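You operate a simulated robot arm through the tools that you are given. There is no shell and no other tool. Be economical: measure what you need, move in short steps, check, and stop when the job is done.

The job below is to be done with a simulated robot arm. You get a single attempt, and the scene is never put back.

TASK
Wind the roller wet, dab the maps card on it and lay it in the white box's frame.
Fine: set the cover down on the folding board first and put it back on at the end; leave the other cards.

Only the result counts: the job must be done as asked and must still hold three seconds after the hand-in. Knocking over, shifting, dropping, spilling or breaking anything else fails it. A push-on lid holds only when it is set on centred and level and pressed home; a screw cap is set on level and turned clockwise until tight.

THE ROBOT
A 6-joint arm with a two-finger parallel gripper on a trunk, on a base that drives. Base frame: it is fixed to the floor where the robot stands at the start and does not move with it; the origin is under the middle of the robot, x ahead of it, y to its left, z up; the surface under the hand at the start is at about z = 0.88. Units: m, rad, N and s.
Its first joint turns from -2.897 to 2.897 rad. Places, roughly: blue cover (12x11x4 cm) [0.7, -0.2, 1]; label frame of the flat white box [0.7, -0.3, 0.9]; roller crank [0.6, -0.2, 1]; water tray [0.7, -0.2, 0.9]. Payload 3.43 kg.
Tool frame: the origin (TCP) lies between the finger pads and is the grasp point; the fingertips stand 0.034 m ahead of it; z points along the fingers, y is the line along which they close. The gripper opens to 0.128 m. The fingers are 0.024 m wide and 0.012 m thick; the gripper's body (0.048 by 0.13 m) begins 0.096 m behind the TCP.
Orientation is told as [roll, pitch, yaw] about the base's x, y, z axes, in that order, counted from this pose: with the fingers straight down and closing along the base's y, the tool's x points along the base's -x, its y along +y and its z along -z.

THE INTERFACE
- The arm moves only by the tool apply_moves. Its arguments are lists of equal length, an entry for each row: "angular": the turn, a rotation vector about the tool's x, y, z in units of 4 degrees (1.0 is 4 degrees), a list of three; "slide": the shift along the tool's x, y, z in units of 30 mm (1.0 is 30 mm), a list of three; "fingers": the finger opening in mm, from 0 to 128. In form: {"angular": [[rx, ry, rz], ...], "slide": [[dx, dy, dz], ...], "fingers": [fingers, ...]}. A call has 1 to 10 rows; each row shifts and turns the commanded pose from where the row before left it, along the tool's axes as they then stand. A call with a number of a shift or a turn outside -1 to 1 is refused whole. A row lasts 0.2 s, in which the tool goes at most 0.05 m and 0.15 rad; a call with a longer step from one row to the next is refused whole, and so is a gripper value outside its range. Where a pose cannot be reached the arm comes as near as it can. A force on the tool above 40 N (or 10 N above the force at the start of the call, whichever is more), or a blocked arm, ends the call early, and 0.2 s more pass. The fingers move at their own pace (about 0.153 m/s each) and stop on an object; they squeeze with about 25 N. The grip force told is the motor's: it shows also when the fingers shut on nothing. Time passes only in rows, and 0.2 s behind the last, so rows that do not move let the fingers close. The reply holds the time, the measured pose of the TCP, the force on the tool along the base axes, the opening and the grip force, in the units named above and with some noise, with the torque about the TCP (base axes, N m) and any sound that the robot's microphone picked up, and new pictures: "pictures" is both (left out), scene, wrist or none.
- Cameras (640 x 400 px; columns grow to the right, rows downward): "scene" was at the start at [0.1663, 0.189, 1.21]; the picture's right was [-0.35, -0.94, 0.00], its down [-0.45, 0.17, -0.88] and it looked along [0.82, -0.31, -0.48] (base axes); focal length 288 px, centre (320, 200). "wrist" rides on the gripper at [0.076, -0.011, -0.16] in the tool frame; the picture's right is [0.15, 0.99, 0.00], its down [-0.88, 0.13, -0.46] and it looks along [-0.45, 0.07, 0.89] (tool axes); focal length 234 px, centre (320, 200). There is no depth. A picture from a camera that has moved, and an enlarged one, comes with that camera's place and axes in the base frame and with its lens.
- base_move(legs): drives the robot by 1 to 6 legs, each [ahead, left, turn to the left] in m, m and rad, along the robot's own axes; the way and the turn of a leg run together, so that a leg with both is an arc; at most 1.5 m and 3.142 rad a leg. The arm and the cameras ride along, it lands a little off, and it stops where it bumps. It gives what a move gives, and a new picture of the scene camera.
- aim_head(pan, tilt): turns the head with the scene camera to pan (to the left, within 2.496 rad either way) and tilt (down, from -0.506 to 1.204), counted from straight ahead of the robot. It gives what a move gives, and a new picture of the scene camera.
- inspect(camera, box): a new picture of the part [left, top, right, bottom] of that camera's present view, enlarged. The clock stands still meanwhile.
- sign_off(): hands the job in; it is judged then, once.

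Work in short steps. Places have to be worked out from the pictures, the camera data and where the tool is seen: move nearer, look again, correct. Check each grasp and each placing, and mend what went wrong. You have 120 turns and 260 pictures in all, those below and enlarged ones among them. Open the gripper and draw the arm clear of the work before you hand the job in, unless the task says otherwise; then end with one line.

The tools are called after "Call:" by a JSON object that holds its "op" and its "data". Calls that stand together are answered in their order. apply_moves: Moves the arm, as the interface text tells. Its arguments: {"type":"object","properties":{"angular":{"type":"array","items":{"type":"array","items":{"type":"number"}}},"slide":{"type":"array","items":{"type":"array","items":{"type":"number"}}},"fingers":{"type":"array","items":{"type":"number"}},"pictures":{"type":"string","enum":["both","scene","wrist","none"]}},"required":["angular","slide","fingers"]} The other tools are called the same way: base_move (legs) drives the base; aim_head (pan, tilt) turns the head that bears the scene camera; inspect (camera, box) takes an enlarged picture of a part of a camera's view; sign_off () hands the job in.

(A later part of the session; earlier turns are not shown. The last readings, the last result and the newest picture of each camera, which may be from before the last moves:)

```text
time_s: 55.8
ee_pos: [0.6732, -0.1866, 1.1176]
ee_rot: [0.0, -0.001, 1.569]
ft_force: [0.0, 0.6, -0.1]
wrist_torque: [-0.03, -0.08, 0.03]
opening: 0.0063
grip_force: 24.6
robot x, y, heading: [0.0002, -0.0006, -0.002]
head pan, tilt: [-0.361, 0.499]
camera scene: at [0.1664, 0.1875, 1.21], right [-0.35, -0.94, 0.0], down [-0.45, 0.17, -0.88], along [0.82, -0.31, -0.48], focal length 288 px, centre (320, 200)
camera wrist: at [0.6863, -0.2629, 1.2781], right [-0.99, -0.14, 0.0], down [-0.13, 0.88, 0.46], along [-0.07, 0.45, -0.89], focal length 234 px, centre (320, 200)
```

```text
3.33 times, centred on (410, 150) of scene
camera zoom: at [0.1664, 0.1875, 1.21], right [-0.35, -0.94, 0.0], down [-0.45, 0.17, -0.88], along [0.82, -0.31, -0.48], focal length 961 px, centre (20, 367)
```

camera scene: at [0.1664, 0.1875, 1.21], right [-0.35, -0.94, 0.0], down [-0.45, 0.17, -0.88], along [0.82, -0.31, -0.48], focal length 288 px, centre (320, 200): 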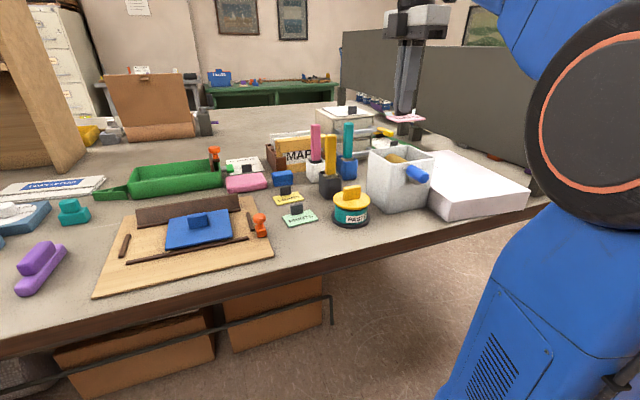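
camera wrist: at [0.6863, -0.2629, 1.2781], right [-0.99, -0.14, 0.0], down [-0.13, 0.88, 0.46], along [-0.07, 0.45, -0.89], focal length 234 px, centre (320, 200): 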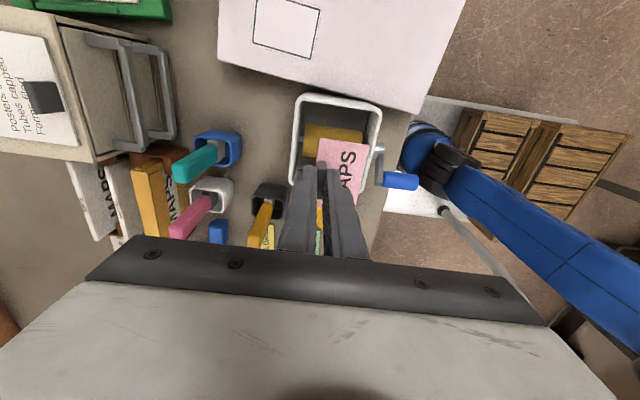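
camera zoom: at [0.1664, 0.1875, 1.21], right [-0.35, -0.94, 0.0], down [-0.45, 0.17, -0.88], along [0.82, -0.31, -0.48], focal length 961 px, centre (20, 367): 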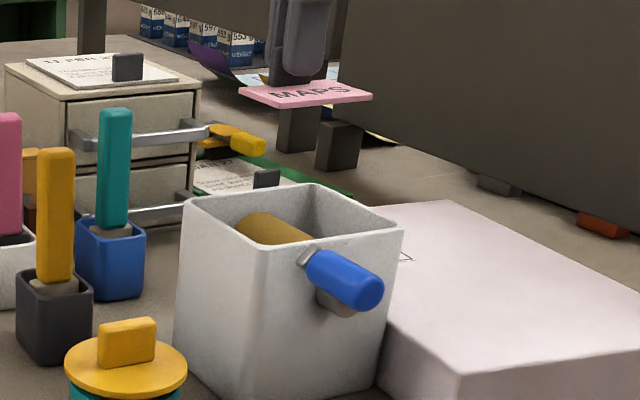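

The card is over the roller with good margins to the tray walls. I centre 4 mm and descend to just above it.

Call:
{"op": "apply_moves", "data": {"angular": [[0, 0, 0], [0, 0, 0], [0, 0, 0], [0, 0, 0]], "slide": [[0.13, 0, 0.5], [0, 0, 0.9], [0, 0, 0.7], [0, 0, 0.3]], "fingers": [0, 0, 0, 0], "pictures": "wrist"}}

Call:
{"op": "inspect", "data": {"camera": "scene", "box": [340, 90, 480, 210]}}

```text
time_s: 56.8
ee_pos: [0.6734, -0.1916, 1.0453]
ee_rot: [-0.002, -0.003, 1.569]
ft_force: [-0.2, 0.0, 0.8]
wrist_torque: [0.0, -0.01, 0.0]
opening: 0.0066
grip_force: 24.7
robot x, y, heading: [-0.0013, -0.0019, 0.001]
head pan, tilt: [-0.361, 0.499]
camera wrist: at [0.6856, -0.2681, 1.2058], right [-0.99, -0.14, 0.0], down [-0.13, 0.88, 0.46], along [-0.07, 0.45, -0.89], focal length 234 px, centre (320, 200)
```

wrist: 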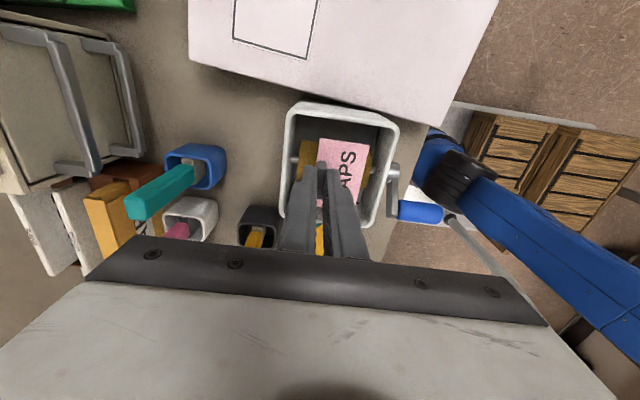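

```text
3.33 times, centred on (410, 150) of scene
camera zoom: at [0.1667, 0.1874, 1.21], right [-0.35, -0.93, 0.0], down [-0.45, 0.17, -0.88], along [0.82, -0.31, -0.48], focal length 961 px, centre (20, 367)
```

zoom: 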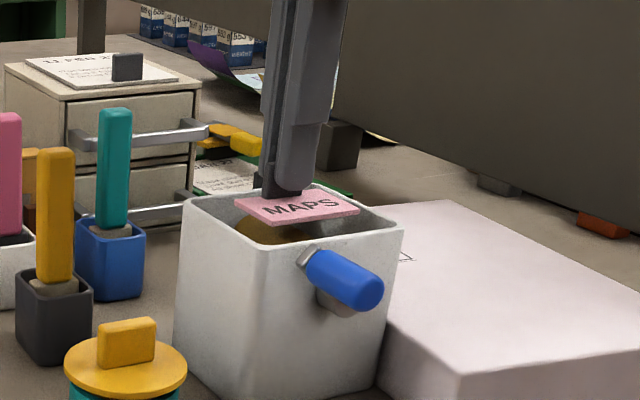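

Card is well inside the rim outline. I lower in small steps to feel the roller.

Call:
{"op": "apply_moves", "data": {"angular": [[0, 0, 0], [0, 0, 0], [0, 0, 0], [0, 0, 0]], "slide": [[0, 0, 0.13], [0, 0, 0.1], [0, 0, 0.08], [0, 0, 0.06]], "fingers": [0, 0, 0, 0], "pictures": "none"}}

Call:
{"op": "inspect", "data": {"camera": "scene", "box": [340, 90, 480, 210]}}

```text
time_s: 57.8
ee_pos: [0.6756, -0.1923, 1.0351]
ee_rot: [0.0, -0.002, 1.569]
ft_force: [-0.1, 0.5, -0.1]
wrist_torque: [-0.05, 0.0, 0.02]
opening: 0.0064
grip_force: 24.8
robot x, y, heading: [-0.0014, -0.0052, -0.0]
head pan, tilt: [-0.361, 0.499]
```

```text
3.33 times, centred on (410, 150) of scene
camera zoom: at [0.1666, 0.1875, 1.21], right [-0.35, -0.93, 0.0], down [-0.45, 0.17, -0.88], along [0.82, -0.31, -0.48], focal length 961 px, centre (20, 367)
```

zoom: 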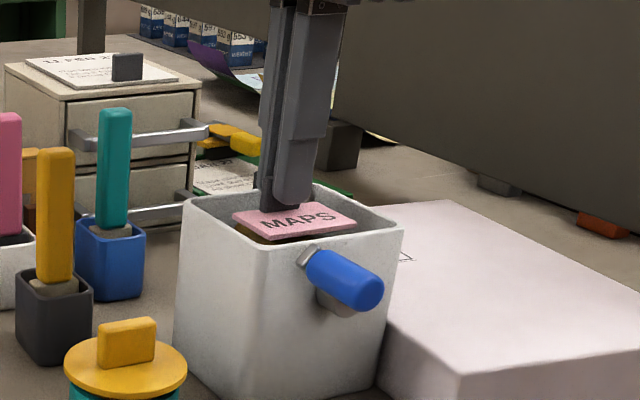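

No contact yet, but nearly on the roller. I continue in 1.5 mm steps.

Call:
{"op": "apply_moves", "data": {"angular": [[0, 0, 0], [0, 0, 0], [0, 0, 0]], "slide": [[0, 0, 0.06], [0, 0, 0.05], [0, 0, 0.04]], "fingers": [0, 0, 0], "pictures": "none"}}

Call:
{"op": "inspect", "data": {"camera": "scene", "box": [340, 90, 480, 210]}}

```text
time_s: 58.6
ee_pos: [0.6749, -0.1928, 1.032]
ee_rot: [-0.002, -0.003, 1.571]
ft_force: [3.5, -1.7, 9.6]
wrist_torque: [-0.05, -0.05, 0.01]
opening: 0.0064
grip_force: 24.6
robot x, y, heading: [0.0017, -0.0012, -0.005]
head pan, tilt: [-0.361, 0.499]
```

```text
3.33 times, centred on (410, 150) of scene
camera zoom: at [0.1665, 0.1875, 1.21], right [-0.35, -0.93, 0.0], down [-0.45, 0.17, -0.88], along [0.82, -0.31, -0.48], focal length 961 px, centre (20, 367)
```

zoom: 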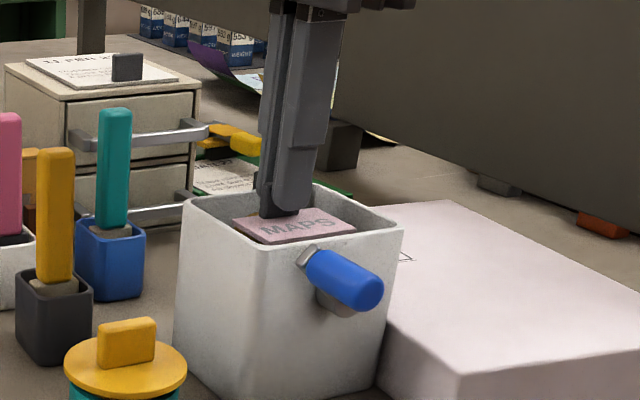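

There is 9.6 N of contact and the card's tone changed, so it is dampened. I lift straight out and head toward the frame.

Call:
{"op": "apply_moves", "data": {"angular": [[0, 0, 0], [0, 0, 0], [0, 0, 0], [0, 0, 0], [0, 0, 0], [0, 0, 0], [0, 0, 0], [0, 0, 0], [0, 0, 1], [0, 0, 1]], "slide": [[0, 0, -0.3], [0, 0, -0.8], [0, 0, -0.9], [0.9, -0.4, -0.6], [0.9, -0.4, 0], [0.9, -0.4, 0], [0.9, -0.4, 0], [0.9, -0.4, 0], [0, 0, 0], [0, 0, 0]], "fingers": [0, 0, 0, 0, 0, 0, 0, 0, 0, 0], "pictures": "none"}}

Call:
{"op": "apply_moves", "data": {"angular": [[0, 0, 1], [0, 0, 1], [0, 0, 1], [0, 0, 1], [0, 0, 1], [0, 0, 1], [0, 0, 1], [0, 0, 1], [0, 0, 1], [0, 0, 1]], "slide": [[0, 0, 0], [0, 0, 0], [0, 0, 0], [0, 0, 0], [0, 0, 0], [0, 0, 0], [0, 0, 0], [0, 0, 0], [0, 0, 0], [0, 0, 0]], "fingers": [0, 0, 0, 0, 0, 0, 0, 0, 0, 0], "pictures": "none"}}

Call:
{"op": "apply_moves", "data": {"angular": [[0, 0, 1], [0, 0, 1], [0, 0, 1], [0, 0, 1], [0, 0, 1], [0, 0, 1], [0, 0, 1], [0, 0, 1], [0, 0, 1], [0, 0, 1]], "slide": [[0, 0, 0], [0, 0, 0], [0, 0, 0], [0, 0, 0], [0, 0, 0], [0, 0, 0], [0, 0, 0], [0, 0, 0], [0, 0, 0], [0, 0, 0]], "fingers": [0, 0, 0, 0, 0, 0, 0, 0, 0, 0]}}

Call:
{"op": "inspect", "data": {"camera": "wrist", "box": [220, 60, 460, 250]}}

```text
time_s: 60.8
ee_pos: [0.7355, -0.3263, 1.1086]
ee_rot: [0.0, -0.003, 1.43]
ft_force: [0.6, -0.3, 0.3]
wrist_torque: [-0.03, 0.01, -0.03]
opening: 0.0066
grip_force: 24.4
robot x, y, heading: [0.0004, -0.0026, -0.002]
head pan, tilt: [-0.361, 0.499]
```

```text
time_s: 63.0
ee_pos: [0.7342, -0.3272, 1.1082]
ee_rot: [0.001, -0.002, 0.732]
ft_force: [-0.3, -0.1, -0.2]
wrist_torque: [0.02, -0.01, -0.01]
opening: 0.0064
grip_force: 25.2
robot x, y, heading: [-0.002, -0.0016, 0.0]
head pan, tilt: [-0.361, 0.499]
```

```text
time_s: 65.2
ee_pos: [0.7341, -0.328, 1.1094]
ee_rot: [0.001, 0.001, 0.031]
ft_force: [1.2, 0.4, 0.0]
wrist_torque: [-0.04, -0.01, -0.01]
opening: 0.0063
grip_force: 25.0
robot x, y, heading: [-0.0004, -0.0036, -0.006]
head pan, tilt: [-0.361, 0.499]
camera scene: at [0.1667, 0.1874, 1.21], right [-0.35, -0.93, 0.0], down [-0.45, 0.17, -0.88], along [0.82, -0.31, -0.48], focal length 288 px, centre (320, 200)
camera wrist: at [0.6603, -0.3423, 1.2695], right [-0.18, 0.98, 0.0], down [0.88, 0.16, 0.46], along [0.45, 0.08, -0.89], focal length 234 px, centre (320, 200)
```

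scene: 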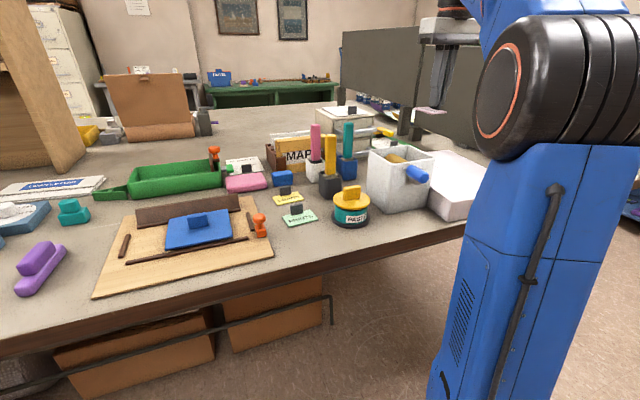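
wrist: 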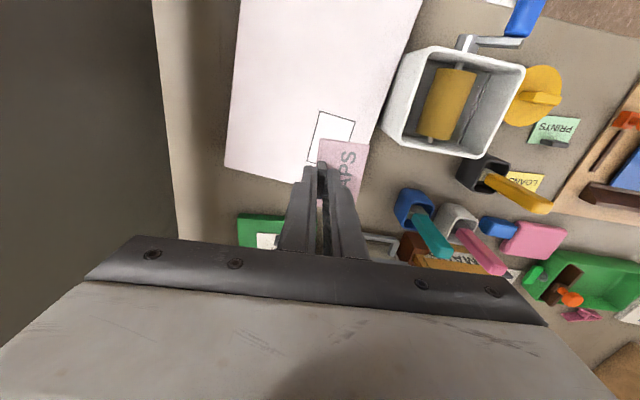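

```text
2.11 times, centred on (340, 155) of wrist
camera zoom: at [0.6603, -0.3423, 1.2695], right [-0.18, 0.98, 0.0], down [0.88, 0.16, 0.46], along [0.45, 0.08, -0.89], focal length 493 px, centre (278, 295)
```

zoom: 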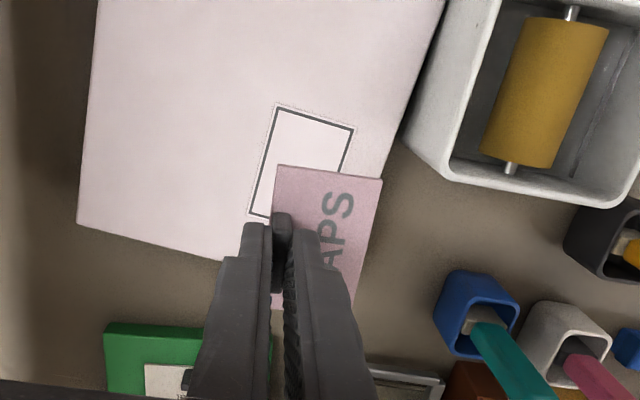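

The card shows damp. The frame re-measures centred at (0.738, -0.3115), yaw about -5°. I finish the turn and lower to about 2 cm above the box.

Call:
{"op": "apply_moves", "data": {"angular": [[0, 0, 0.85], [0, 0, 0.85], [0, 0, 0], [0, 0, 0], [0, 0, 0], [0, 0, 0]], "slide": [[-0.07, 0, 0], [0, 0, 0.9], [0, 0, 0.9], [0, 0, 0.9], [0, 0, 0.9], [0, 0, 0.4]], "fingers": [0, 0, 0, 0, 0, 0]}}

Call:
{"op": "inspect", "data": {"camera": "wrist", "box": [220, 60, 460, 250]}}

```text
time_s: 66.6
ee_pos: [0.737, -0.3265, 0.9902]
ee_rot: [0.002, 0.0, -0.085]
ft_force: [0.2, 0.2, -0.7]
wrist_torque: [0.04, 0.0, 0.04]
opening: 0.0064
grip_force: 25.1
robot x, y, heading: [-0.001, -0.0028, 0.002]
head pan, tilt: [-0.361, 0.499]
camera scene: at [0.1666, 0.1874, 1.21], right [-0.35, -0.93, 0.0], down [-0.45, 0.17, -0.88], along [0.82, -0.31, -0.48], focal length 288 px, centre (320, 200)
camera wrist: at [0.6622, -0.3318, 1.1511], right [-0.06, 1.0, 0.0], down [0.89, 0.05, 0.46], along [0.46, 0.03, -0.89], focal length 234 px, centre (320, 200)
```

scene: 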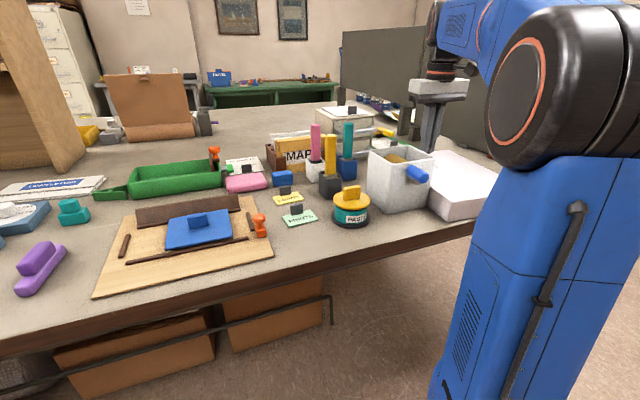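
wrist: 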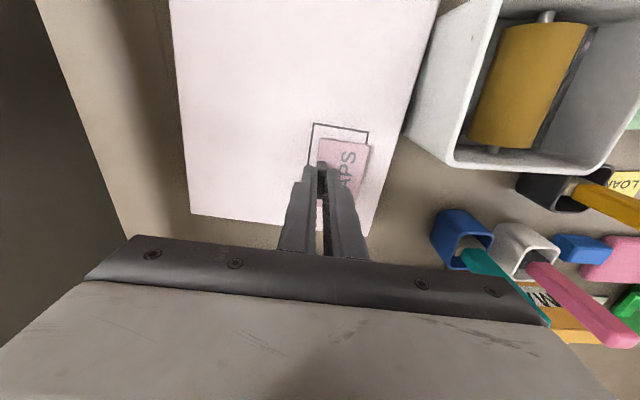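

```text
2.11 times, centred on (340, 155) of wrist
camera zoom: at [0.6622, -0.3318, 1.1511], right [-0.06, 1.0, 0.0], down [0.89, 0.05, 0.46], along [0.46, 0.03, -0.89], focal length 493 px, centre (278, 295)
```

zoom: 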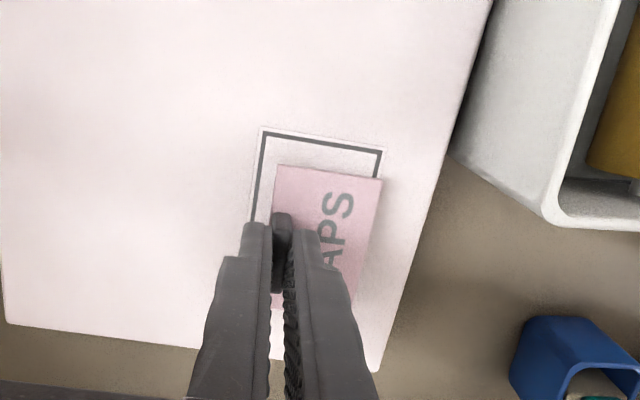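

The card aligns well with the frame. I nudge 2 mm toward −x and turn 1° more, then lower to just above the box.

Call:
{"op": "apply_moves", "data": {"angular": [[0, 0, 0.3], [0, 0, 0], [0, 0, 0]], "slide": [[0.07, 0, 0], [0, 0, 0.35], [0, 0, 0.25]], "fingers": [0, 0, 0], "pictures": "none"}}

Call:
{"op": "inspect", "data": {"camera": "wrist", "box": [220, 60, 460, 250]}}

```text
time_s: 67.4
ee_pos: [0.7346, -0.3258, 0.9729]
ee_rot: [0.001, -0.003, -0.106]
ft_force: [2.9, -1.6, 20.2]
wrist_torque: [0.03, -0.12, -0.03]
opening: 0.0064
grip_force: 25.2
robot x, y, heading: [-0.0012, -0.0035, -0.006]
head pan, tilt: [-0.361, 0.499]
```

```text
2.11 times, centred on (340, 155) of wrist
camera zoom: at [0.6586, -0.3302, 1.1331], right [-0.04, 1.0, 0.0], down [0.89, 0.04, 0.46], along [0.46, 0.02, -0.89], focal length 493 px, centre (278, 295)
```

zoom: 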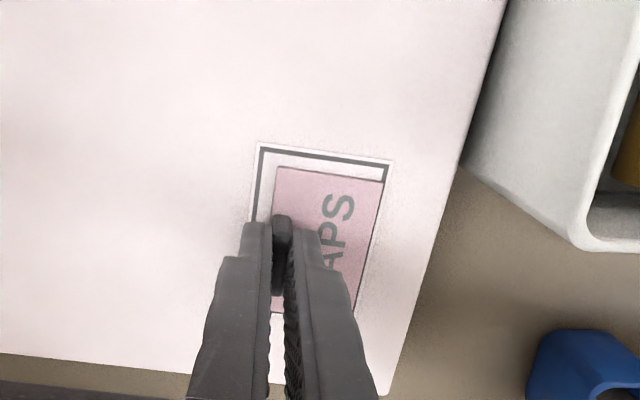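

It touched at 20 N (box top ≈ 0.928), with the card about 2 mm too far toward +y and +x. I lift slightly, correct and set down again.

Call:
{"op": "apply_moves", "data": {"angular": [[0, 0, 0], [0, 0, 0], [0, 0, 0], [0, 0, 0]], "slide": [[0, 0, -0.15], [0.09, -0.06, 0], [0, 0, 0.08], [0, 0, 0.05]], "fingers": [0, 0, 0, 0], "pictures": "none"}}

Call:
{"op": "inspect", "data": {"camera": "wrist", "box": [220, 60, 460, 250]}}

```text
time_s: 68.4
ee_pos: [0.7322, -0.3282, 0.9728]
ee_rot: [0.0, -0.001, -0.107]
ft_force: [2.4, -0.8, 8.6]
wrist_torque: [0.01, -0.17, -0.01]
opening: 0.0068
grip_force: 25.1
robot x, y, heading: [0.0012, -0.0051, -0.001]
head pan, tilt: [-0.361, 0.499]
```

```text
2.11 times, centred on (340, 155) of wrist
camera zoom: at [0.6566, -0.3319, 1.1334], right [-0.04, 1.0, 0.0], down [0.89, 0.04, 0.46], along [0.46, 0.02, -0.89], focal length 493 px, centre (278, 295)
```

zoom: 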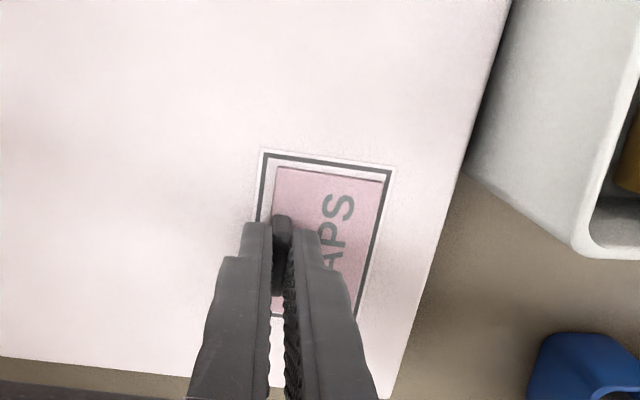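

The card now lies inside the frame lines on all sides. I press a little to stick it, hold, then release and rise.

Call:
{"op": "apply_moves", "data": {"angular": [[0, 0, 0], [0, 0, 0], [0, 0, 0], [0, 0, 0], [0, 0, 0], [0, 0, 0]], "slide": [[0, 0, 0.03], [0, 0, 0], [0, 0, 0], [0, 0, 0], [0, 0, -0.03], [0, 0, 0]], "fingers": [0, 0, 0, 0, 0, 0], "pictures": "none"}}

Call:
{"op": "apply_moves", "data": {"angular": [[0, 0, 0], [0, 0, 0], [0, 0, 0], [0, 0, 0], [0, 0, 0], [0, 0, 0]], "slide": [[0, 0, 0], [0, 0, 0], [0, 0, -0.5], [0, 0, -0.9], [0, 0, -0.9], [0, 0, -0.9]], "fingers": [15, 30, 30, 30, 30, 30]}}

Call:
{"op": "inspect", "data": {"camera": "wrist", "box": [220, 60, 460, 250]}}

```text
time_s: 69.8
ee_pos: [0.732, -0.3282, 0.9723]
ee_rot: [0.002, -0.001, -0.106]
ft_force: [-2.3, 3.2, 11.6]
wrist_torque: [0.13, 0.01, 0.04]
opening: 0.0065
grip_force: 24.7
robot x, y, heading: [0.0, -0.0008, -0.003]
head pan, tilt: [-0.361, 0.499]
```

```text
time_s: 71.2
ee_pos: [0.7332, -0.3266, 1.0676]
ee_rot: [0.001, 0.0, -0.106]
ft_force: [-0.6, 0.0, 0.5]
wrist_torque: [0.0, -0.01, -0.02]
opening: 0.0297
grip_force: 0.0
robot x, y, heading: [-0.0005, -0.0013, -0.005]
head pan, tilt: [-0.361, 0.499]
camera scene: at [0.1667, 0.1874, 1.21], right [-0.35, -0.93, 0.0], down [-0.45, 0.17, -0.88], along [0.82, -0.31, -0.48], focal length 288 px, centre (320, 200)
camera wrist: at [0.6571, -0.3308, 1.2271], right [-0.04, 1.0, 0.0], down [0.89, 0.04, 0.46], along [0.46, 0.02, -0.89], focal length 234 px, centre (320, 200)
```

scene: 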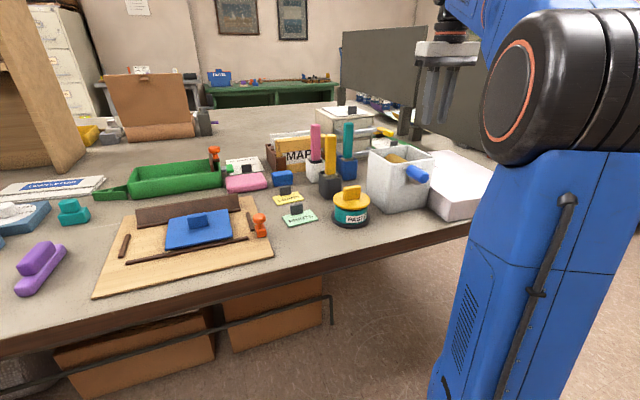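
wrist: 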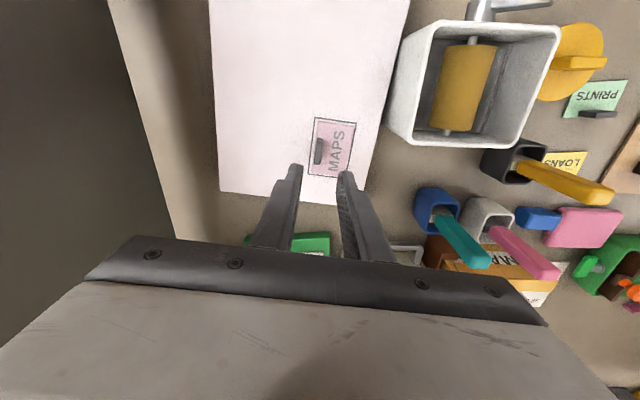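

```text
2.11 times, centred on (340, 155) of wrist
camera zoom: at [0.6571, -0.3308, 1.2271], right [-0.04, 1.0, 0.0], down [0.89, 0.04, 0.46], along [0.46, 0.02, -0.89], focal length 493 px, centre (278, 295)
```

zoom: 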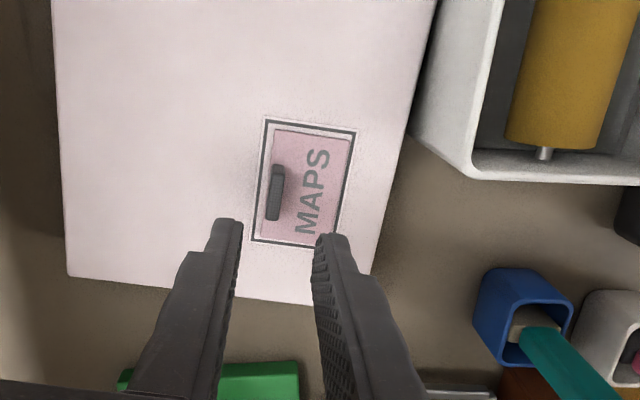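

The MAPS card lies neatly inside the frame. Next is the cover: I rise, rotate to yaw +90 and travel to the folding board.

Call:
{"op": "apply_moves", "data": {"angular": [[0, 0, -1], [0, 0, -1], [0, 0, -1], [0, 0, -1], [0, 0, -1], [0, 0, -1], [0, 0, -1], [0, 0, -1], [0, 0, -1], [0, 0, -1]], "slide": [[0, 0, -0.9], [0, 0, -0.8], [0, 0, 0], [0, 0, 0], [0, 0, 0], [0, 0, 0], [0, 0, 0], [0, 0, 0], [0, 0, 0], [0, 0, 0]], "fingers": [36, 36, 36, 36, 36, 36, 36, 36, 36, 36], "pictures": "none"}}

Call:
{"op": "apply_moves", "data": {"angular": [[0, 0, -1], [0, 0, -1], [0, 0, -1], [0, 0, -1], [0, 0, -1], [0, 0, -1], [0, 0, -1], [0, 0, -1], [0, 0, -1], [0, 0, -1]], "slide": [[0, 0, 0], [0, 0, 0], [0, 0, 0], [0, 0, 0], [0, 0, 0], [0, 0, 0], [0, 0, 0], [0, 0, 0], [0, 0, 0], [0, 0, 0]], "fingers": [36, 36, 36, 36, 36, 36, 36, 36, 36, 36], "pictures": "none"}}

Call:
{"op": "apply_moves", "data": {"angular": [[0, 0, -1], [0, 0, -1], [0, 0, -1], [0, 0, -1.0], [0, 0, 0], [0, 0, 0], [0, 0, 0], [0, 0, 0]], "slide": [[0, 0, 0], [0, 0, 0], [0, 0, 0], [0, 0, 0], [-0.9, 0.6, 0], [-0.9, 0.6, 0], [-0.9, 0.6, 0], [-0.5, 0.6, 0]], "fingers": [36, 36, 36, 36, 36, 36, 36, 36], "pictures": "wrist"}}

Call:
{"op": "inspect", "data": {"camera": "wrist", "box": [230, 60, 430, 240]}}

```text
time_s: 73.4
ee_pos: [0.7318, -0.328, 1.1171]
ee_rot: [0.001, -0.003, 0.593]
ft_force: [0.4, -0.1, 0.9]
wrist_torque: [0.04, -0.05, 0.02]
opening: 0.0358
grip_force: 0.0
robot x, y, heading: [0.0018, 0.003, -0.002]
head pan, tilt: [-0.361, 0.499]
```

```text
time_s: 75.6
ee_pos: [0.7323, -0.3289, 1.1182]
ee_rot: [0.002, -0.002, 1.293]
ft_force: [-0.2, 0.2, -0.7]
wrist_torque: [0.02, 0.0, 0.01]
opening: 0.036
grip_force: 0.0
robot x, y, heading: [0.0002, -0.0026, -0.006]
head pan, tilt: [-0.361, 0.499]
```

```text
time_s: 77.4
ee_pos: [0.6614, -0.2315, 1.1182]
ee_rot: [0.002, -0.001, 1.57]
ft_force: [0.8, -0.5, -0.7]
wrist_torque: [0.05, 0.05, 0.01]
opening: 0.0362
grip_force: 0.0
robot x, y, heading: [-0.0015, -0.0006, -0.003]
head pan, tilt: [-0.361, 0.499]
camera wrist: at [0.6736, -0.3088, 1.2779], right [-0.99, -0.14, 0.0], down [-0.13, 0.88, 0.46], along [-0.07, 0.45, -0.89], focal length 234 px, centre (320, 200)
```

wrist: 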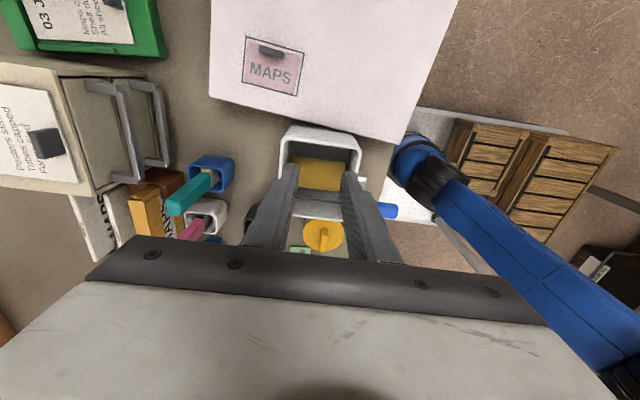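

```text
2.22 times, centred on (330, 150) of wrist
camera zoom: at [0.6736, -0.3088, 1.2779], right [-0.99, -0.14, 0.0], down [-0.13, 0.88, 0.46], along [-0.07, 0.45, -0.89], focal length 520 px, centre (298, 311)
```

zoom: 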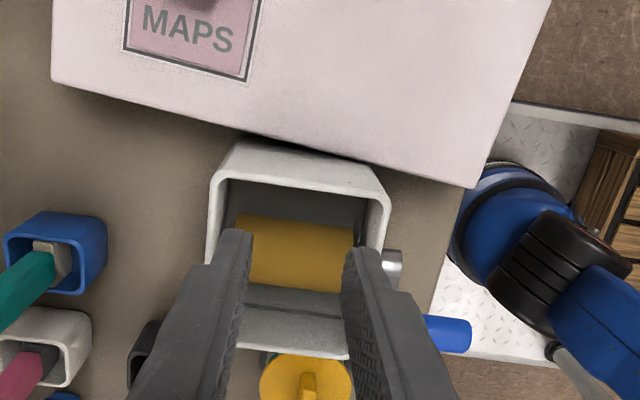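

The tray hasn't moved (rim centre about (0.660, -0.191), matching the original cover seat). I go back over the cover on the board.

Call:
{"op": "apply_moves", "data": {"angular": [[0, 0, 0], [0, 0, 0], [0, 0, 0], [0, 0, 0], [0, 0, 0], [0, 0, 0], [0, 0, 0], [0, 0, 0], [0, 0, 0], [0, 0, 0]], "slide": [[-0.99, 0, 0], [-0.99, 0, 0], [-0.99, 0, 0], [-0.99, 0, 0], [-0.99, 0, 0], [-0.99, 0, 0], [-0.99, 0, 0], [-0.99, 0, 0], [-0.99, 0, 0], [-0.99, 0, 0]], "fingers": [36, 36, 36, 36, 36, 36, 36, 36, 36, 36], "pictures": "none"}}

Call:
{"op": "apply_moves", "data": {"angular": [[0, 0, 0], [0, 0, 0], [0, 0, 0], [0, 0, 0], [0, 0, 0], [0, 0, 0], [0, 0, 0], [0, 0, 0]], "slide": [[-0.99, -0.1, 0], [-0.99, -0.1, 0], [-0.99, -0.1, 0], [-0.99, -0.1, 0], [-0.99, -0.1, 0], [-0.99, -0.1, 0], [0, 0, 0.9], [0, 0, 0.9]], "fingers": [36, 36, 36, 36, 36, 36, 36, 36]}}

Call:
{"op": "inspect", "data": {"camera": "wrist", "box": [230, 60, 430, 240]}}

```text
time_s: 79.6
ee_pos: [0.6623, 0.0627, 1.1194]
ee_rot: [0.002, -0.002, 1.568]
ft_force: [0.4, -0.1, 0.2]
wrist_torque: [0.03, -0.01, 0.02]
opening: 0.0363
grip_force: 0.0
robot x, y, heading: [0.0044, -0.0014, 0.004]
head pan, tilt: [-0.361, 0.499]
```

```text
time_s: 81.4
ee_pos: [0.6782, 0.243, 1.0658]
ee_rot: [0.0, -0.003, 1.568]
ft_force: [-0.6, -0.4, -0.9]
wrist_torque: [0.01, 0.01, -0.01]
opening: 0.0362
grip_force: 0.0
robot x, y, heading: [0.0011, -0.0003, -0.008]
head pan, tilt: [-0.361, 0.499]
camera scene: at [0.1666, 0.1875, 1.21], right [-0.35, -0.94, 0.0], down [-0.45, 0.17, -0.88], along [0.82, -0.31, -0.48], focal length 288 px, centre (320, 200)
camera wrist: at [0.6899, 0.1657, 1.226], right [-0.99, -0.14, 0.0], down [-0.13, 0.88, 0.46], along [-0.07, 0.45, -0.89], focal length 234 px, centre (320, 200)
```

scene: 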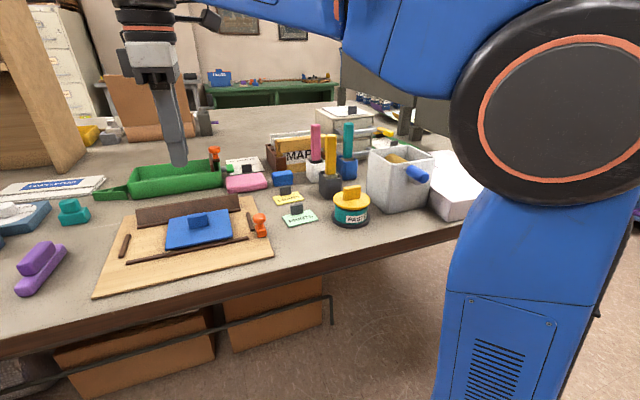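
wrist: 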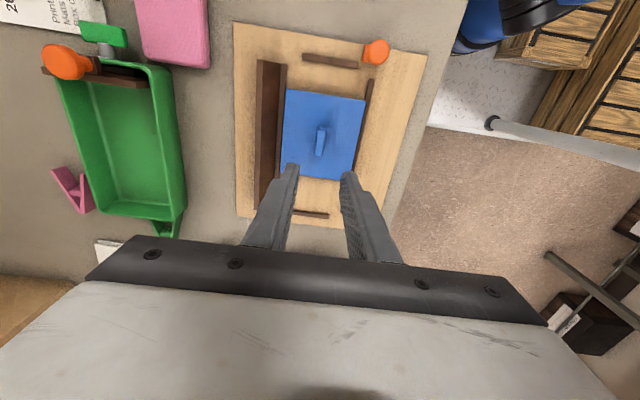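

```text
2.22 times, centred on (330, 150) of wrist
camera zoom: at [0.6899, 0.1657, 1.226], right [-0.99, -0.14, 0.0], down [-0.13, 0.88, 0.46], along [-0.07, 0.45, -0.89], focal length 520 px, centre (298, 311)
```

zoom: 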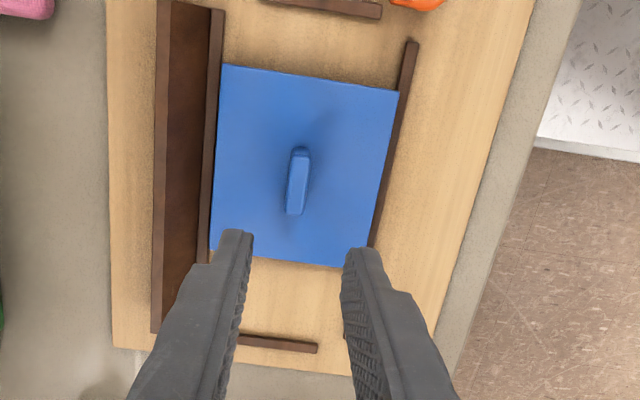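

The cover is where I left it and the fingers are aligned. I descend to z ≈ 0.937 and grip.

Call:
{"op": "apply_moves", "data": {"angular": [[0, 0, 0], [0, 0, 0], [0, 0, 0], [0, 0, 0], [0, 0, 0], [0, 0, 0], [0, 0, 0], [0, 0, 0]], "slide": [[0, 0, 0.9], [0, 0, 0.9], [0, 0, 0.9], [0, 0, 0.9], [0, 0, 0.66], [0, 0, 0], [0, 0, 0], [0, 0, 0]], "fingers": [36, 36, 36, 36, 36, 18, 0, 0], "pictures": "none"}}

Call:
{"op": "inspect", "data": {"camera": "scene", "box": [90, 150, 290, 290]}}

```text
time_s: 83.2
ee_pos: [0.6795, 0.2417, 0.937]
ee_rot: [0.0, -0.003, 1.568]
ft_force: [0.3, 0.5, 0.4]
wrist_torque: [-0.01, 0.01, 0.0]
opening: 0.0109
grip_force: 25.1
robot x, y, heading: [0.0037, -0.0033, -0.003]
head pan, tilt: [-0.361, 0.499]
```

```text
2.86 times, centred on (190, 220) of scene
camera zoom: at [0.1667, 0.1875, 1.21], right [-0.35, -0.93, 0.0], down [-0.45, 0.17, -0.88], along [0.82, -0.31, -0.48], focal length 824 px, centre (691, 143)
```

zoom: 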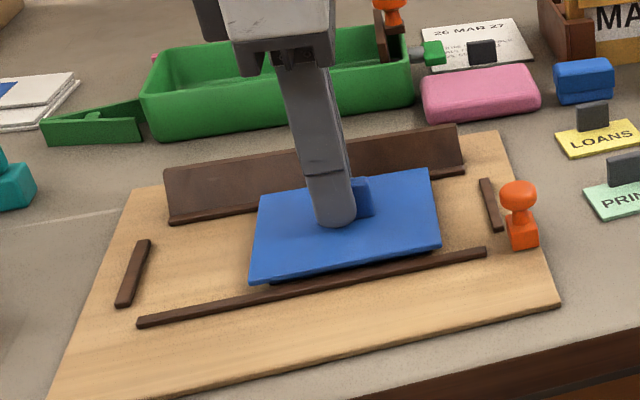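

Gripped again. I lift clear and carry it back toward the tray.

Call:
{"op": "apply_moves", "data": {"angular": [[0, 0, 0], [0, 0, 0], [0, 0, 0], [0, 0, 0], [0, 0, 0], [0, 0, 0], [0, 0, 0], [0, 0, 0], [0, 0, 0]], "slide": [[0, 0, -0.3], [0, 0, -0.6], [0, 0, -0.9], [0, 0, -0.9], [0, 0, -0.95], [0, 0, -0.95], [0, 0, -0.95], [0, 0, -0.95], [0, 0, -0.95]], "fingers": [0, 0, 0, 0, 0, 0, 0, 0, 0], "pictures": "none"}}

Call:
{"op": "apply_moves", "data": {"angular": [[0, 0, 0], [0, 0, 0], [0, 0, 0], [0, 0, 0], [0, 0, 0], [0, 0, 0], [0, 0, 0], [0, 0, 0], [0, 0, 0], [0, 0, 0]], "slide": [[0.95, 0.06, 0], [0.95, 0.06, 0], [0.95, 0.06, 0], [0.95, 0.06, 0], [0.95, 0.06, 0], [0.95, 0.06, 0], [0.95, 0.06, 0], [0.95, 0.06, 0], [0.95, 0.06, 0], [0.95, 0.06, 0]], "fingers": [0, 0, 0, 0, 0, 0, 0, 0, 0, 0], "pictures": "none"}}

Call:
{"op": "apply_moves", "data": {"angular": [[0, 0, 0], [0, 0, 0], [0, 0, 0], [0, 0, 0], [0, 0, 0]], "slide": [[0.95, 0, 0], [0.95, 0, 0], [0.95, 0, 0], [0.95, 0, 0], [0.48, 0, 0]], "fingers": [0, 0, 0, 0, 0]}}

```text
time_s: 85.2
ee_pos: [0.6791, 0.2417, 1.1601]
ee_rot: [-0.001, -0.003, 1.568]
ft_force: [-0.5, 0.2, -0.1]
wrist_torque: [0.0, -0.03, -0.01]
opening: 0.0111
grip_force: 24.6
robot x, y, heading: [-0.0009, 0.0002, -0.001]
head pan, tilt: [-0.361, 0.499]
```

```text
time_s: 87.4
ee_pos: [0.6594, -0.0408, 1.1619]
ee_rot: [-0.001, -0.002, 1.568]
ft_force: [0.3, -0.4, -0.5]
wrist_torque: [0.0, -0.02, -0.01]
opening: 0.0112
grip_force: 24.7
robot x, y, heading: [0.0009, -0.0026, -0.001]
head pan, tilt: [-0.361, 0.499]
```

```text
time_s: 88.6
ee_pos: [0.6593, -0.1695, 1.1617]
ee_rot: [0.001, -0.003, 1.569]
ft_force: [0.3, -0.1, -0.4]
wrist_torque: [0.0, 0.0, 0.0]
opening: 0.0111
grip_force: 24.7
robot x, y, heading: [-0.0009, 0.0022, -0.004]
head pan, tilt: [-0.361, 0.499]
camera scene: at [0.1666, 0.1875, 1.21], right [-0.35, -0.94, 0.0], down [-0.45, 0.17, -0.88], along [0.82, -0.31, -0.48], focal length 288 px, centre (320, 200)
camera wrist: at [0.6702, -0.2474, 1.3219], right [-0.99, -0.14, 0.0], down [-0.13, 0.88, 0.46], along [-0.07, 0.45, -0.89], focal length 234 px, centre (320, 200)
```

scene: 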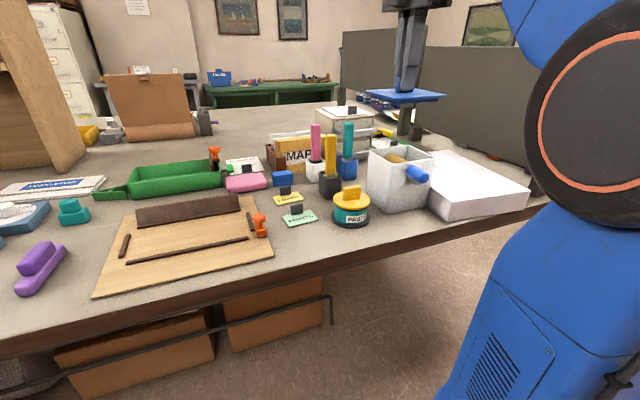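
wrist: 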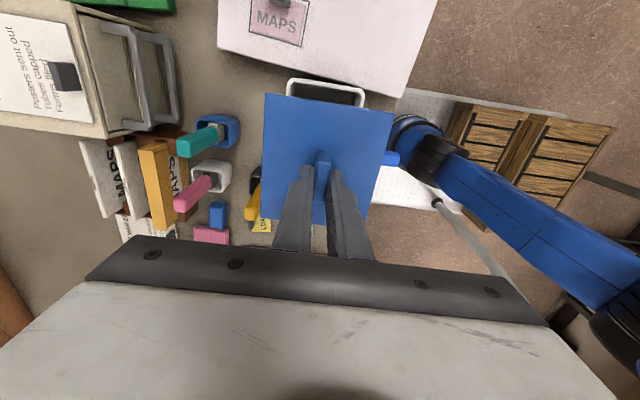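

I move over the tray centre and lower to just above the rim.

Call:
{"op": "apply_moves", "data": {"angular": [[0, 0, 0], [0, 0, 0], [0, 0, 0], [0, 0, 0], [0, 0, 0]], "slide": [[0.55, -0.03, 0], [0, 0, 0.9], [0, 0, 0.9], [0, 0, 0.9], [0, 0, 0.8]], "fingers": [0, 0, 0, 0, 0]}}

Call:
{"op": "inspect", "data": {"camera": "scene", "box": [340, 90, 480, 210]}}

Call:
{"op": "inspect", "data": {"camera": "wrist", "box": [220, 60, 440, 240]}}

```text
time_s: 89.8
ee_pos: [0.6623, -0.1879, 1.0555]
ee_rot: [0.0, -0.002, 1.57]
ft_force: [0.8, 0.0, 0.1]
wrist_torque: [-0.02, -0.01, -0.03]
opening: 0.011
grip_force: 25.3
robot x, y, heading: [-0.001, -0.0024, 0.001]
head pan, tilt: [-0.361, 0.499]
camera scene: at [0.1666, 0.1874, 1.21], right [-0.35, -0.93, 0.0], down [-0.45, 0.17, -0.88], along [0.82, -0.31, -0.48], focal length 288 px, centre (320, 200)
camera wrist: at [0.674, -0.2649, 1.2155], right [-0.99, -0.14, 0.0], down [-0.13, 0.88, 0.46], along [-0.07, 0.45, -0.89], focal length 234 px, centre (320, 200)
```

scene: 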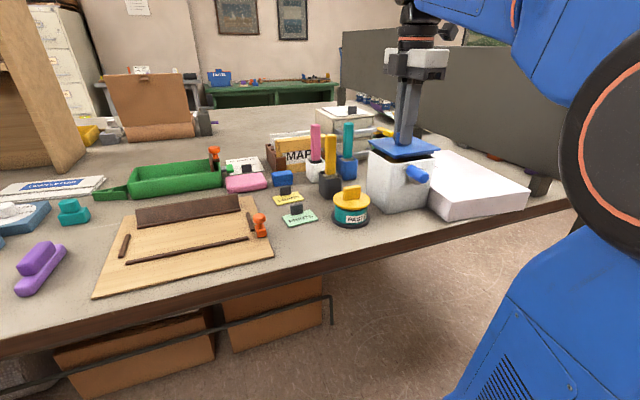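
wrist: 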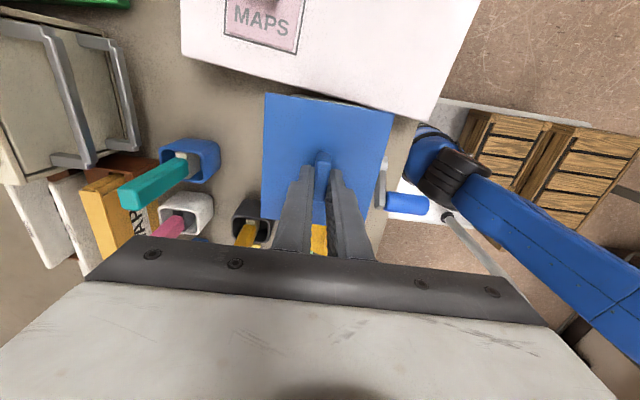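

```text
3.33 times, centred on (410, 150) of scene
camera zoom: at [0.1666, 0.1874, 1.21], right [-0.35, -0.93, 0.0], down [-0.45, 0.17, -0.88], along [0.82, -0.31, -0.48], focal length 961 px, centre (20, 367)
```

zoom: 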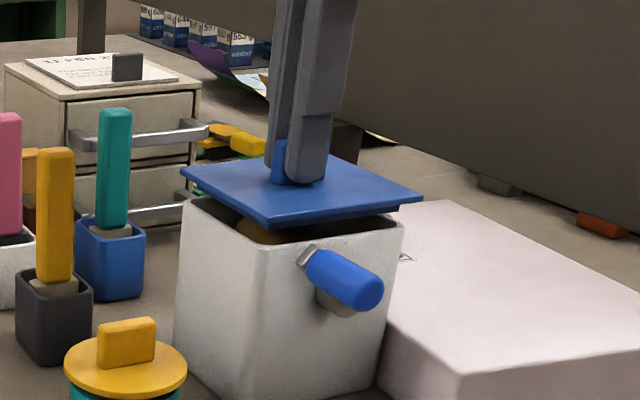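

```text
2.22 times, centred on (330, 150) of wrist
camera zoom: at [0.674, -0.2649, 1.2155], right [-0.99, -0.14, 0.0], down [-0.13, 0.88, 0.46], along [-0.07, 0.45, -0.89], focal length 520 px, centre (298, 311)
```

zoom: 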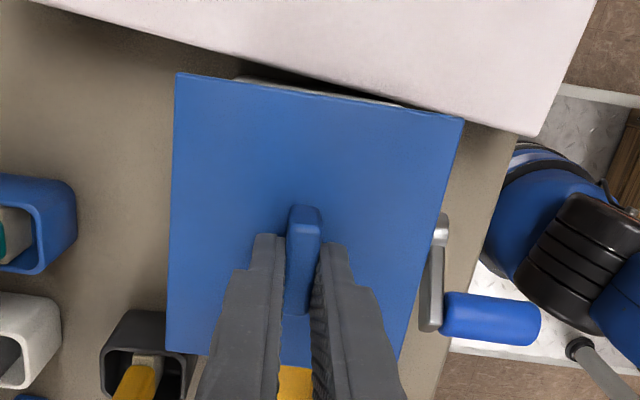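

The cover is about 1.5 cm above seat and nearly centred. I apply a 1 mm +y correction and lower gently, watching the force as the skirt enters.

Call:
{"op": "apply_moves", "data": {"angular": [[0, 0, 0], [0, 0, 0], [0, 0, 0]], "slide": [[-0.035, 0, 0.1], [0, 0, 0.1], [0, 0, 0.08]], "fingers": [0, 0, 0], "pictures": "none"}}

Call:
{"op": "inspect", "data": {"camera": "scene", "box": [340, 90, 480, 210]}}

```text
time_s: 90.6
ee_pos: [0.6617, -0.1866, 1.0483]
ee_rot: [-0.003, -0.001, 1.569]
ft_force: [-1.9, -1.9, 9.6]
wrist_torque: [0.02, -0.38, -0.04]
opening: 0.0108
grip_force: 24.6
robot x, y, heading: [-0.0021, -0.0014, 0.001]
head pan, tilt: [-0.361, 0.499]
```

```text
3.33 times, centred on (410, 150) of scene
camera zoom: at [0.1663, 0.1874, 1.2101], right [-0.35, -0.93, 0.0], down [-0.45, 0.17, -0.88], along [0.82, -0.31, -0.48], focal length 961 px, centre (20, 367)
```

zoom: 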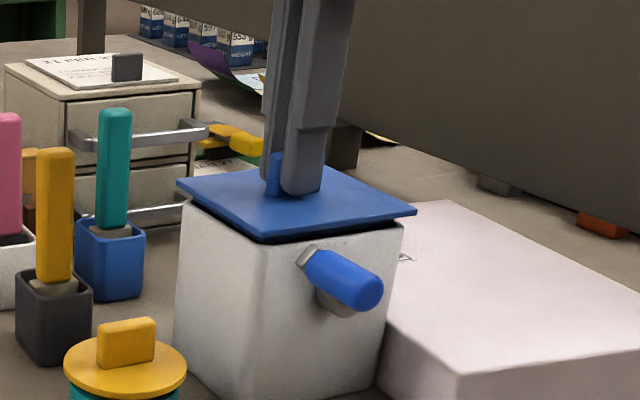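

Contact came 8 mm early, with torque showing it's on the +x edge, so the cover is a touch too far +x. I lift 2 mm, shift 1.2 mm toward −x and retry.

Call:
{"op": "apply_moves", "data": {"angular": [[0, 0, 0], [0, 0, 0], [0, 0, 0], [0, 0, 0]], "slide": [[0, 0, -0.08], [0, 0.04, 0], [0, 0, 0.07], [0, 0, 0.06]], "fingers": [0, 0, 0, 0], "pictures": "none"}}

```text
time_s: 91.6
ee_pos: [0.6593, -0.1862, 1.0455]
ee_rot: [-0.001, -0.002, 1.571]
ft_force: [-0.3, -0.1, 0.1]
wrist_torque: [-0.02, 0.0, 0.01]
opening: 0.0111
grip_force: 25.1
robot x, y, heading: [0.0023, -0.0035, -0.0]
head pan, tilt: [-0.361, 0.499]
```

Now it is free at 1.0455, so the skirt has entered. I press on down.

Call:
{"op": "apply_moves", "data": {"angular": [[0, 0, 0], [0, 0, 0], [0, 0, 0], [0, 0, 0]], "slide": [[0, 0, 0.07], [0, 0, 0.06], [0, 0, 0.05], [0, 0, 0.03]], "fingers": [0, 0, 0, 0], "pictures": "none"}}

Call:
{"op": "inspect", "data": {"camera": "scene", "box": [340, 90, 480, 210]}}

```text
time_s: 92.6
ee_pos: [0.6605, -0.1869, 1.0389]
ee_rot: [-0.003, -0.002, 1.569]
ft_force: [15.7, 0.6, 19.0]
wrist_torque: [0.0, -0.36, 0.02]
opening: 0.0114
grip_force: 24.8
robot x, y, heading: [-0.001, -0.0025, 0.002]
head pan, tilt: [-0.361, 0.499]
```

```text
3.33 times, centred on (410, 150) of scene
camera zoom: at [0.1669, 0.1876, 1.21], right [-0.35, -0.93, 0.0], down [-0.45, 0.17, -0.88], along [0.82, -0.31, -0.48], focal length 961 px, centre (20, 367)
```

zoom: 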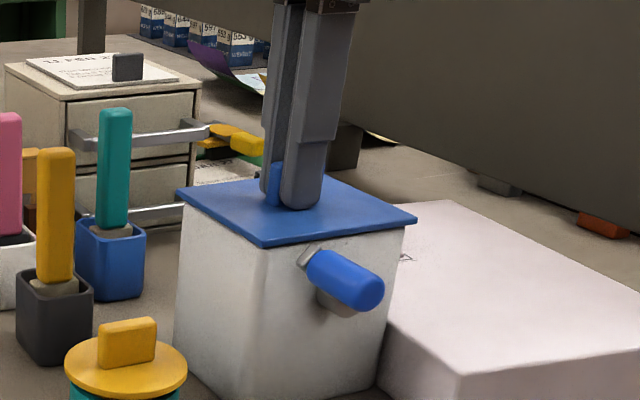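

The cover looks seated and level with 19 N. I press slightly more, release, rise and check.

Call:
{"op": "apply_moves", "data": {"angular": [[0, 0, 0], [0, 0, 0], [0, 0, 0], [0, 0, 0], [0, 0, 0], [0, 0, 0], [0, 0, 0]], "slide": [[0, 0, 0.025], [0, 0, 0], [0, 0, -0.04], [0, 0, 0], [0, 0, 0], [0, 0, -0.6], [0, 0, -0.9]], "fingers": [0, 0, 0, 20, 36, 36, 36]}}

Call:
{"op": "inspect", "data": {"camera": "scene", "box": [340, 90, 480, 210]}}

Call:
{"op": "inspect", "data": {"camera": "wrist", "box": [220, 60, 440, 240]}}

```text
time_s: 93.0
ee_pos: [0.6613, -0.1856, 1.0384]
ee_rot: [-0.004, 0.0, 1.568]
ft_force: [2.8, 3.8, -0.9]
wrist_torque: [0.14, 0.17, -0.02]
opening: 0.0111
grip_force: 24.7
robot x, y, heading: [-0.001, 0.0009, -0.001]
head pan, tilt: [-0.361, 0.499]
stopped in row 2: the force on the tool passed its limit at 42 N (the readings are from after the stop); the commanded pose is now the measured one
camera scene: at [0.167, 0.1877, 1.21], right [-0.35, -0.94, 0.0], down [-0.45, 0.17, -0.88], along [0.82, -0.31, -0.48], focal length 288 px, centre (320, 200)
camera wrist: at [0.6717, -0.2622, 1.1989], right [-0.99, -0.15, -0.01], down [-0.13, 0.88, 0.46], along [-0.06, 0.45, -0.89], focal length 234 px, centre (320, 200)
```

scene: 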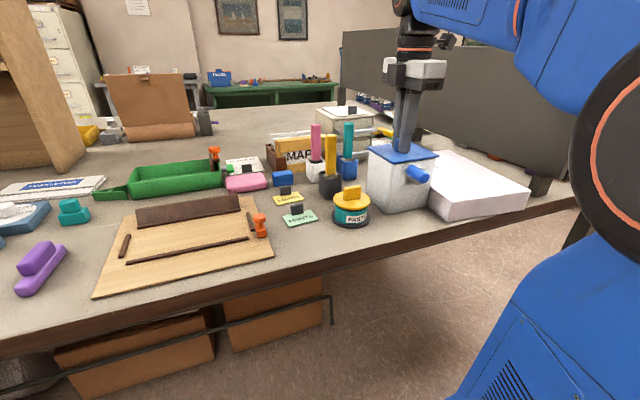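
wrist: 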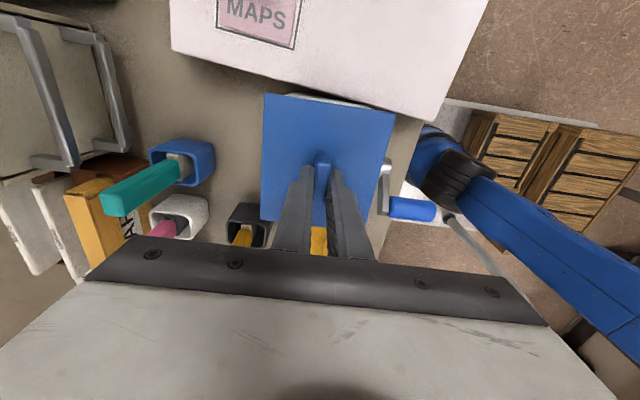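

```text
3.33 times, centred on (410, 150) of scene
camera zoom: at [0.167, 0.1877, 1.21], right [-0.35, -0.94, 0.0], down [-0.45, 0.17, -0.88], along [0.82, -0.31, -0.48], focal length 961 px, centre (20, 367)
```

zoom: 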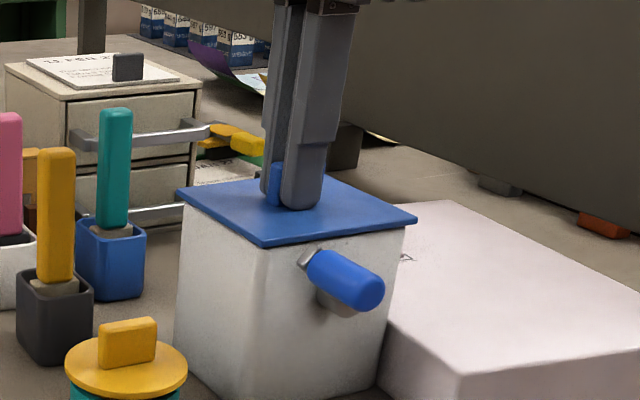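

```text
2.22 times, centred on (330, 150) of wrist
camera zoom: at [0.6717, -0.2622, 1.1989], right [-0.99, -0.15, -0.01], down [-0.13, 0.88, 0.46], along [-0.06, 0.45, -0.89], focal length 520 px, centre (298, 311)
```

zoom: 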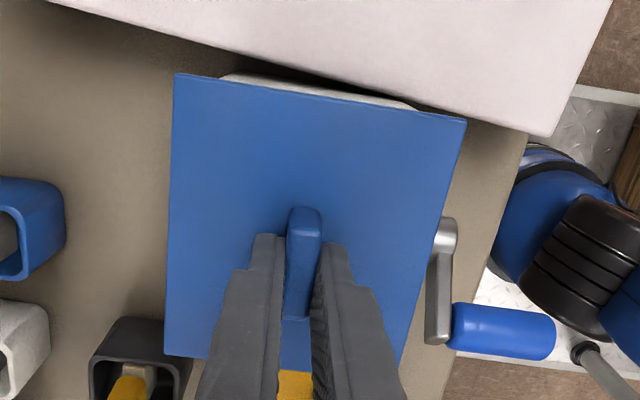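

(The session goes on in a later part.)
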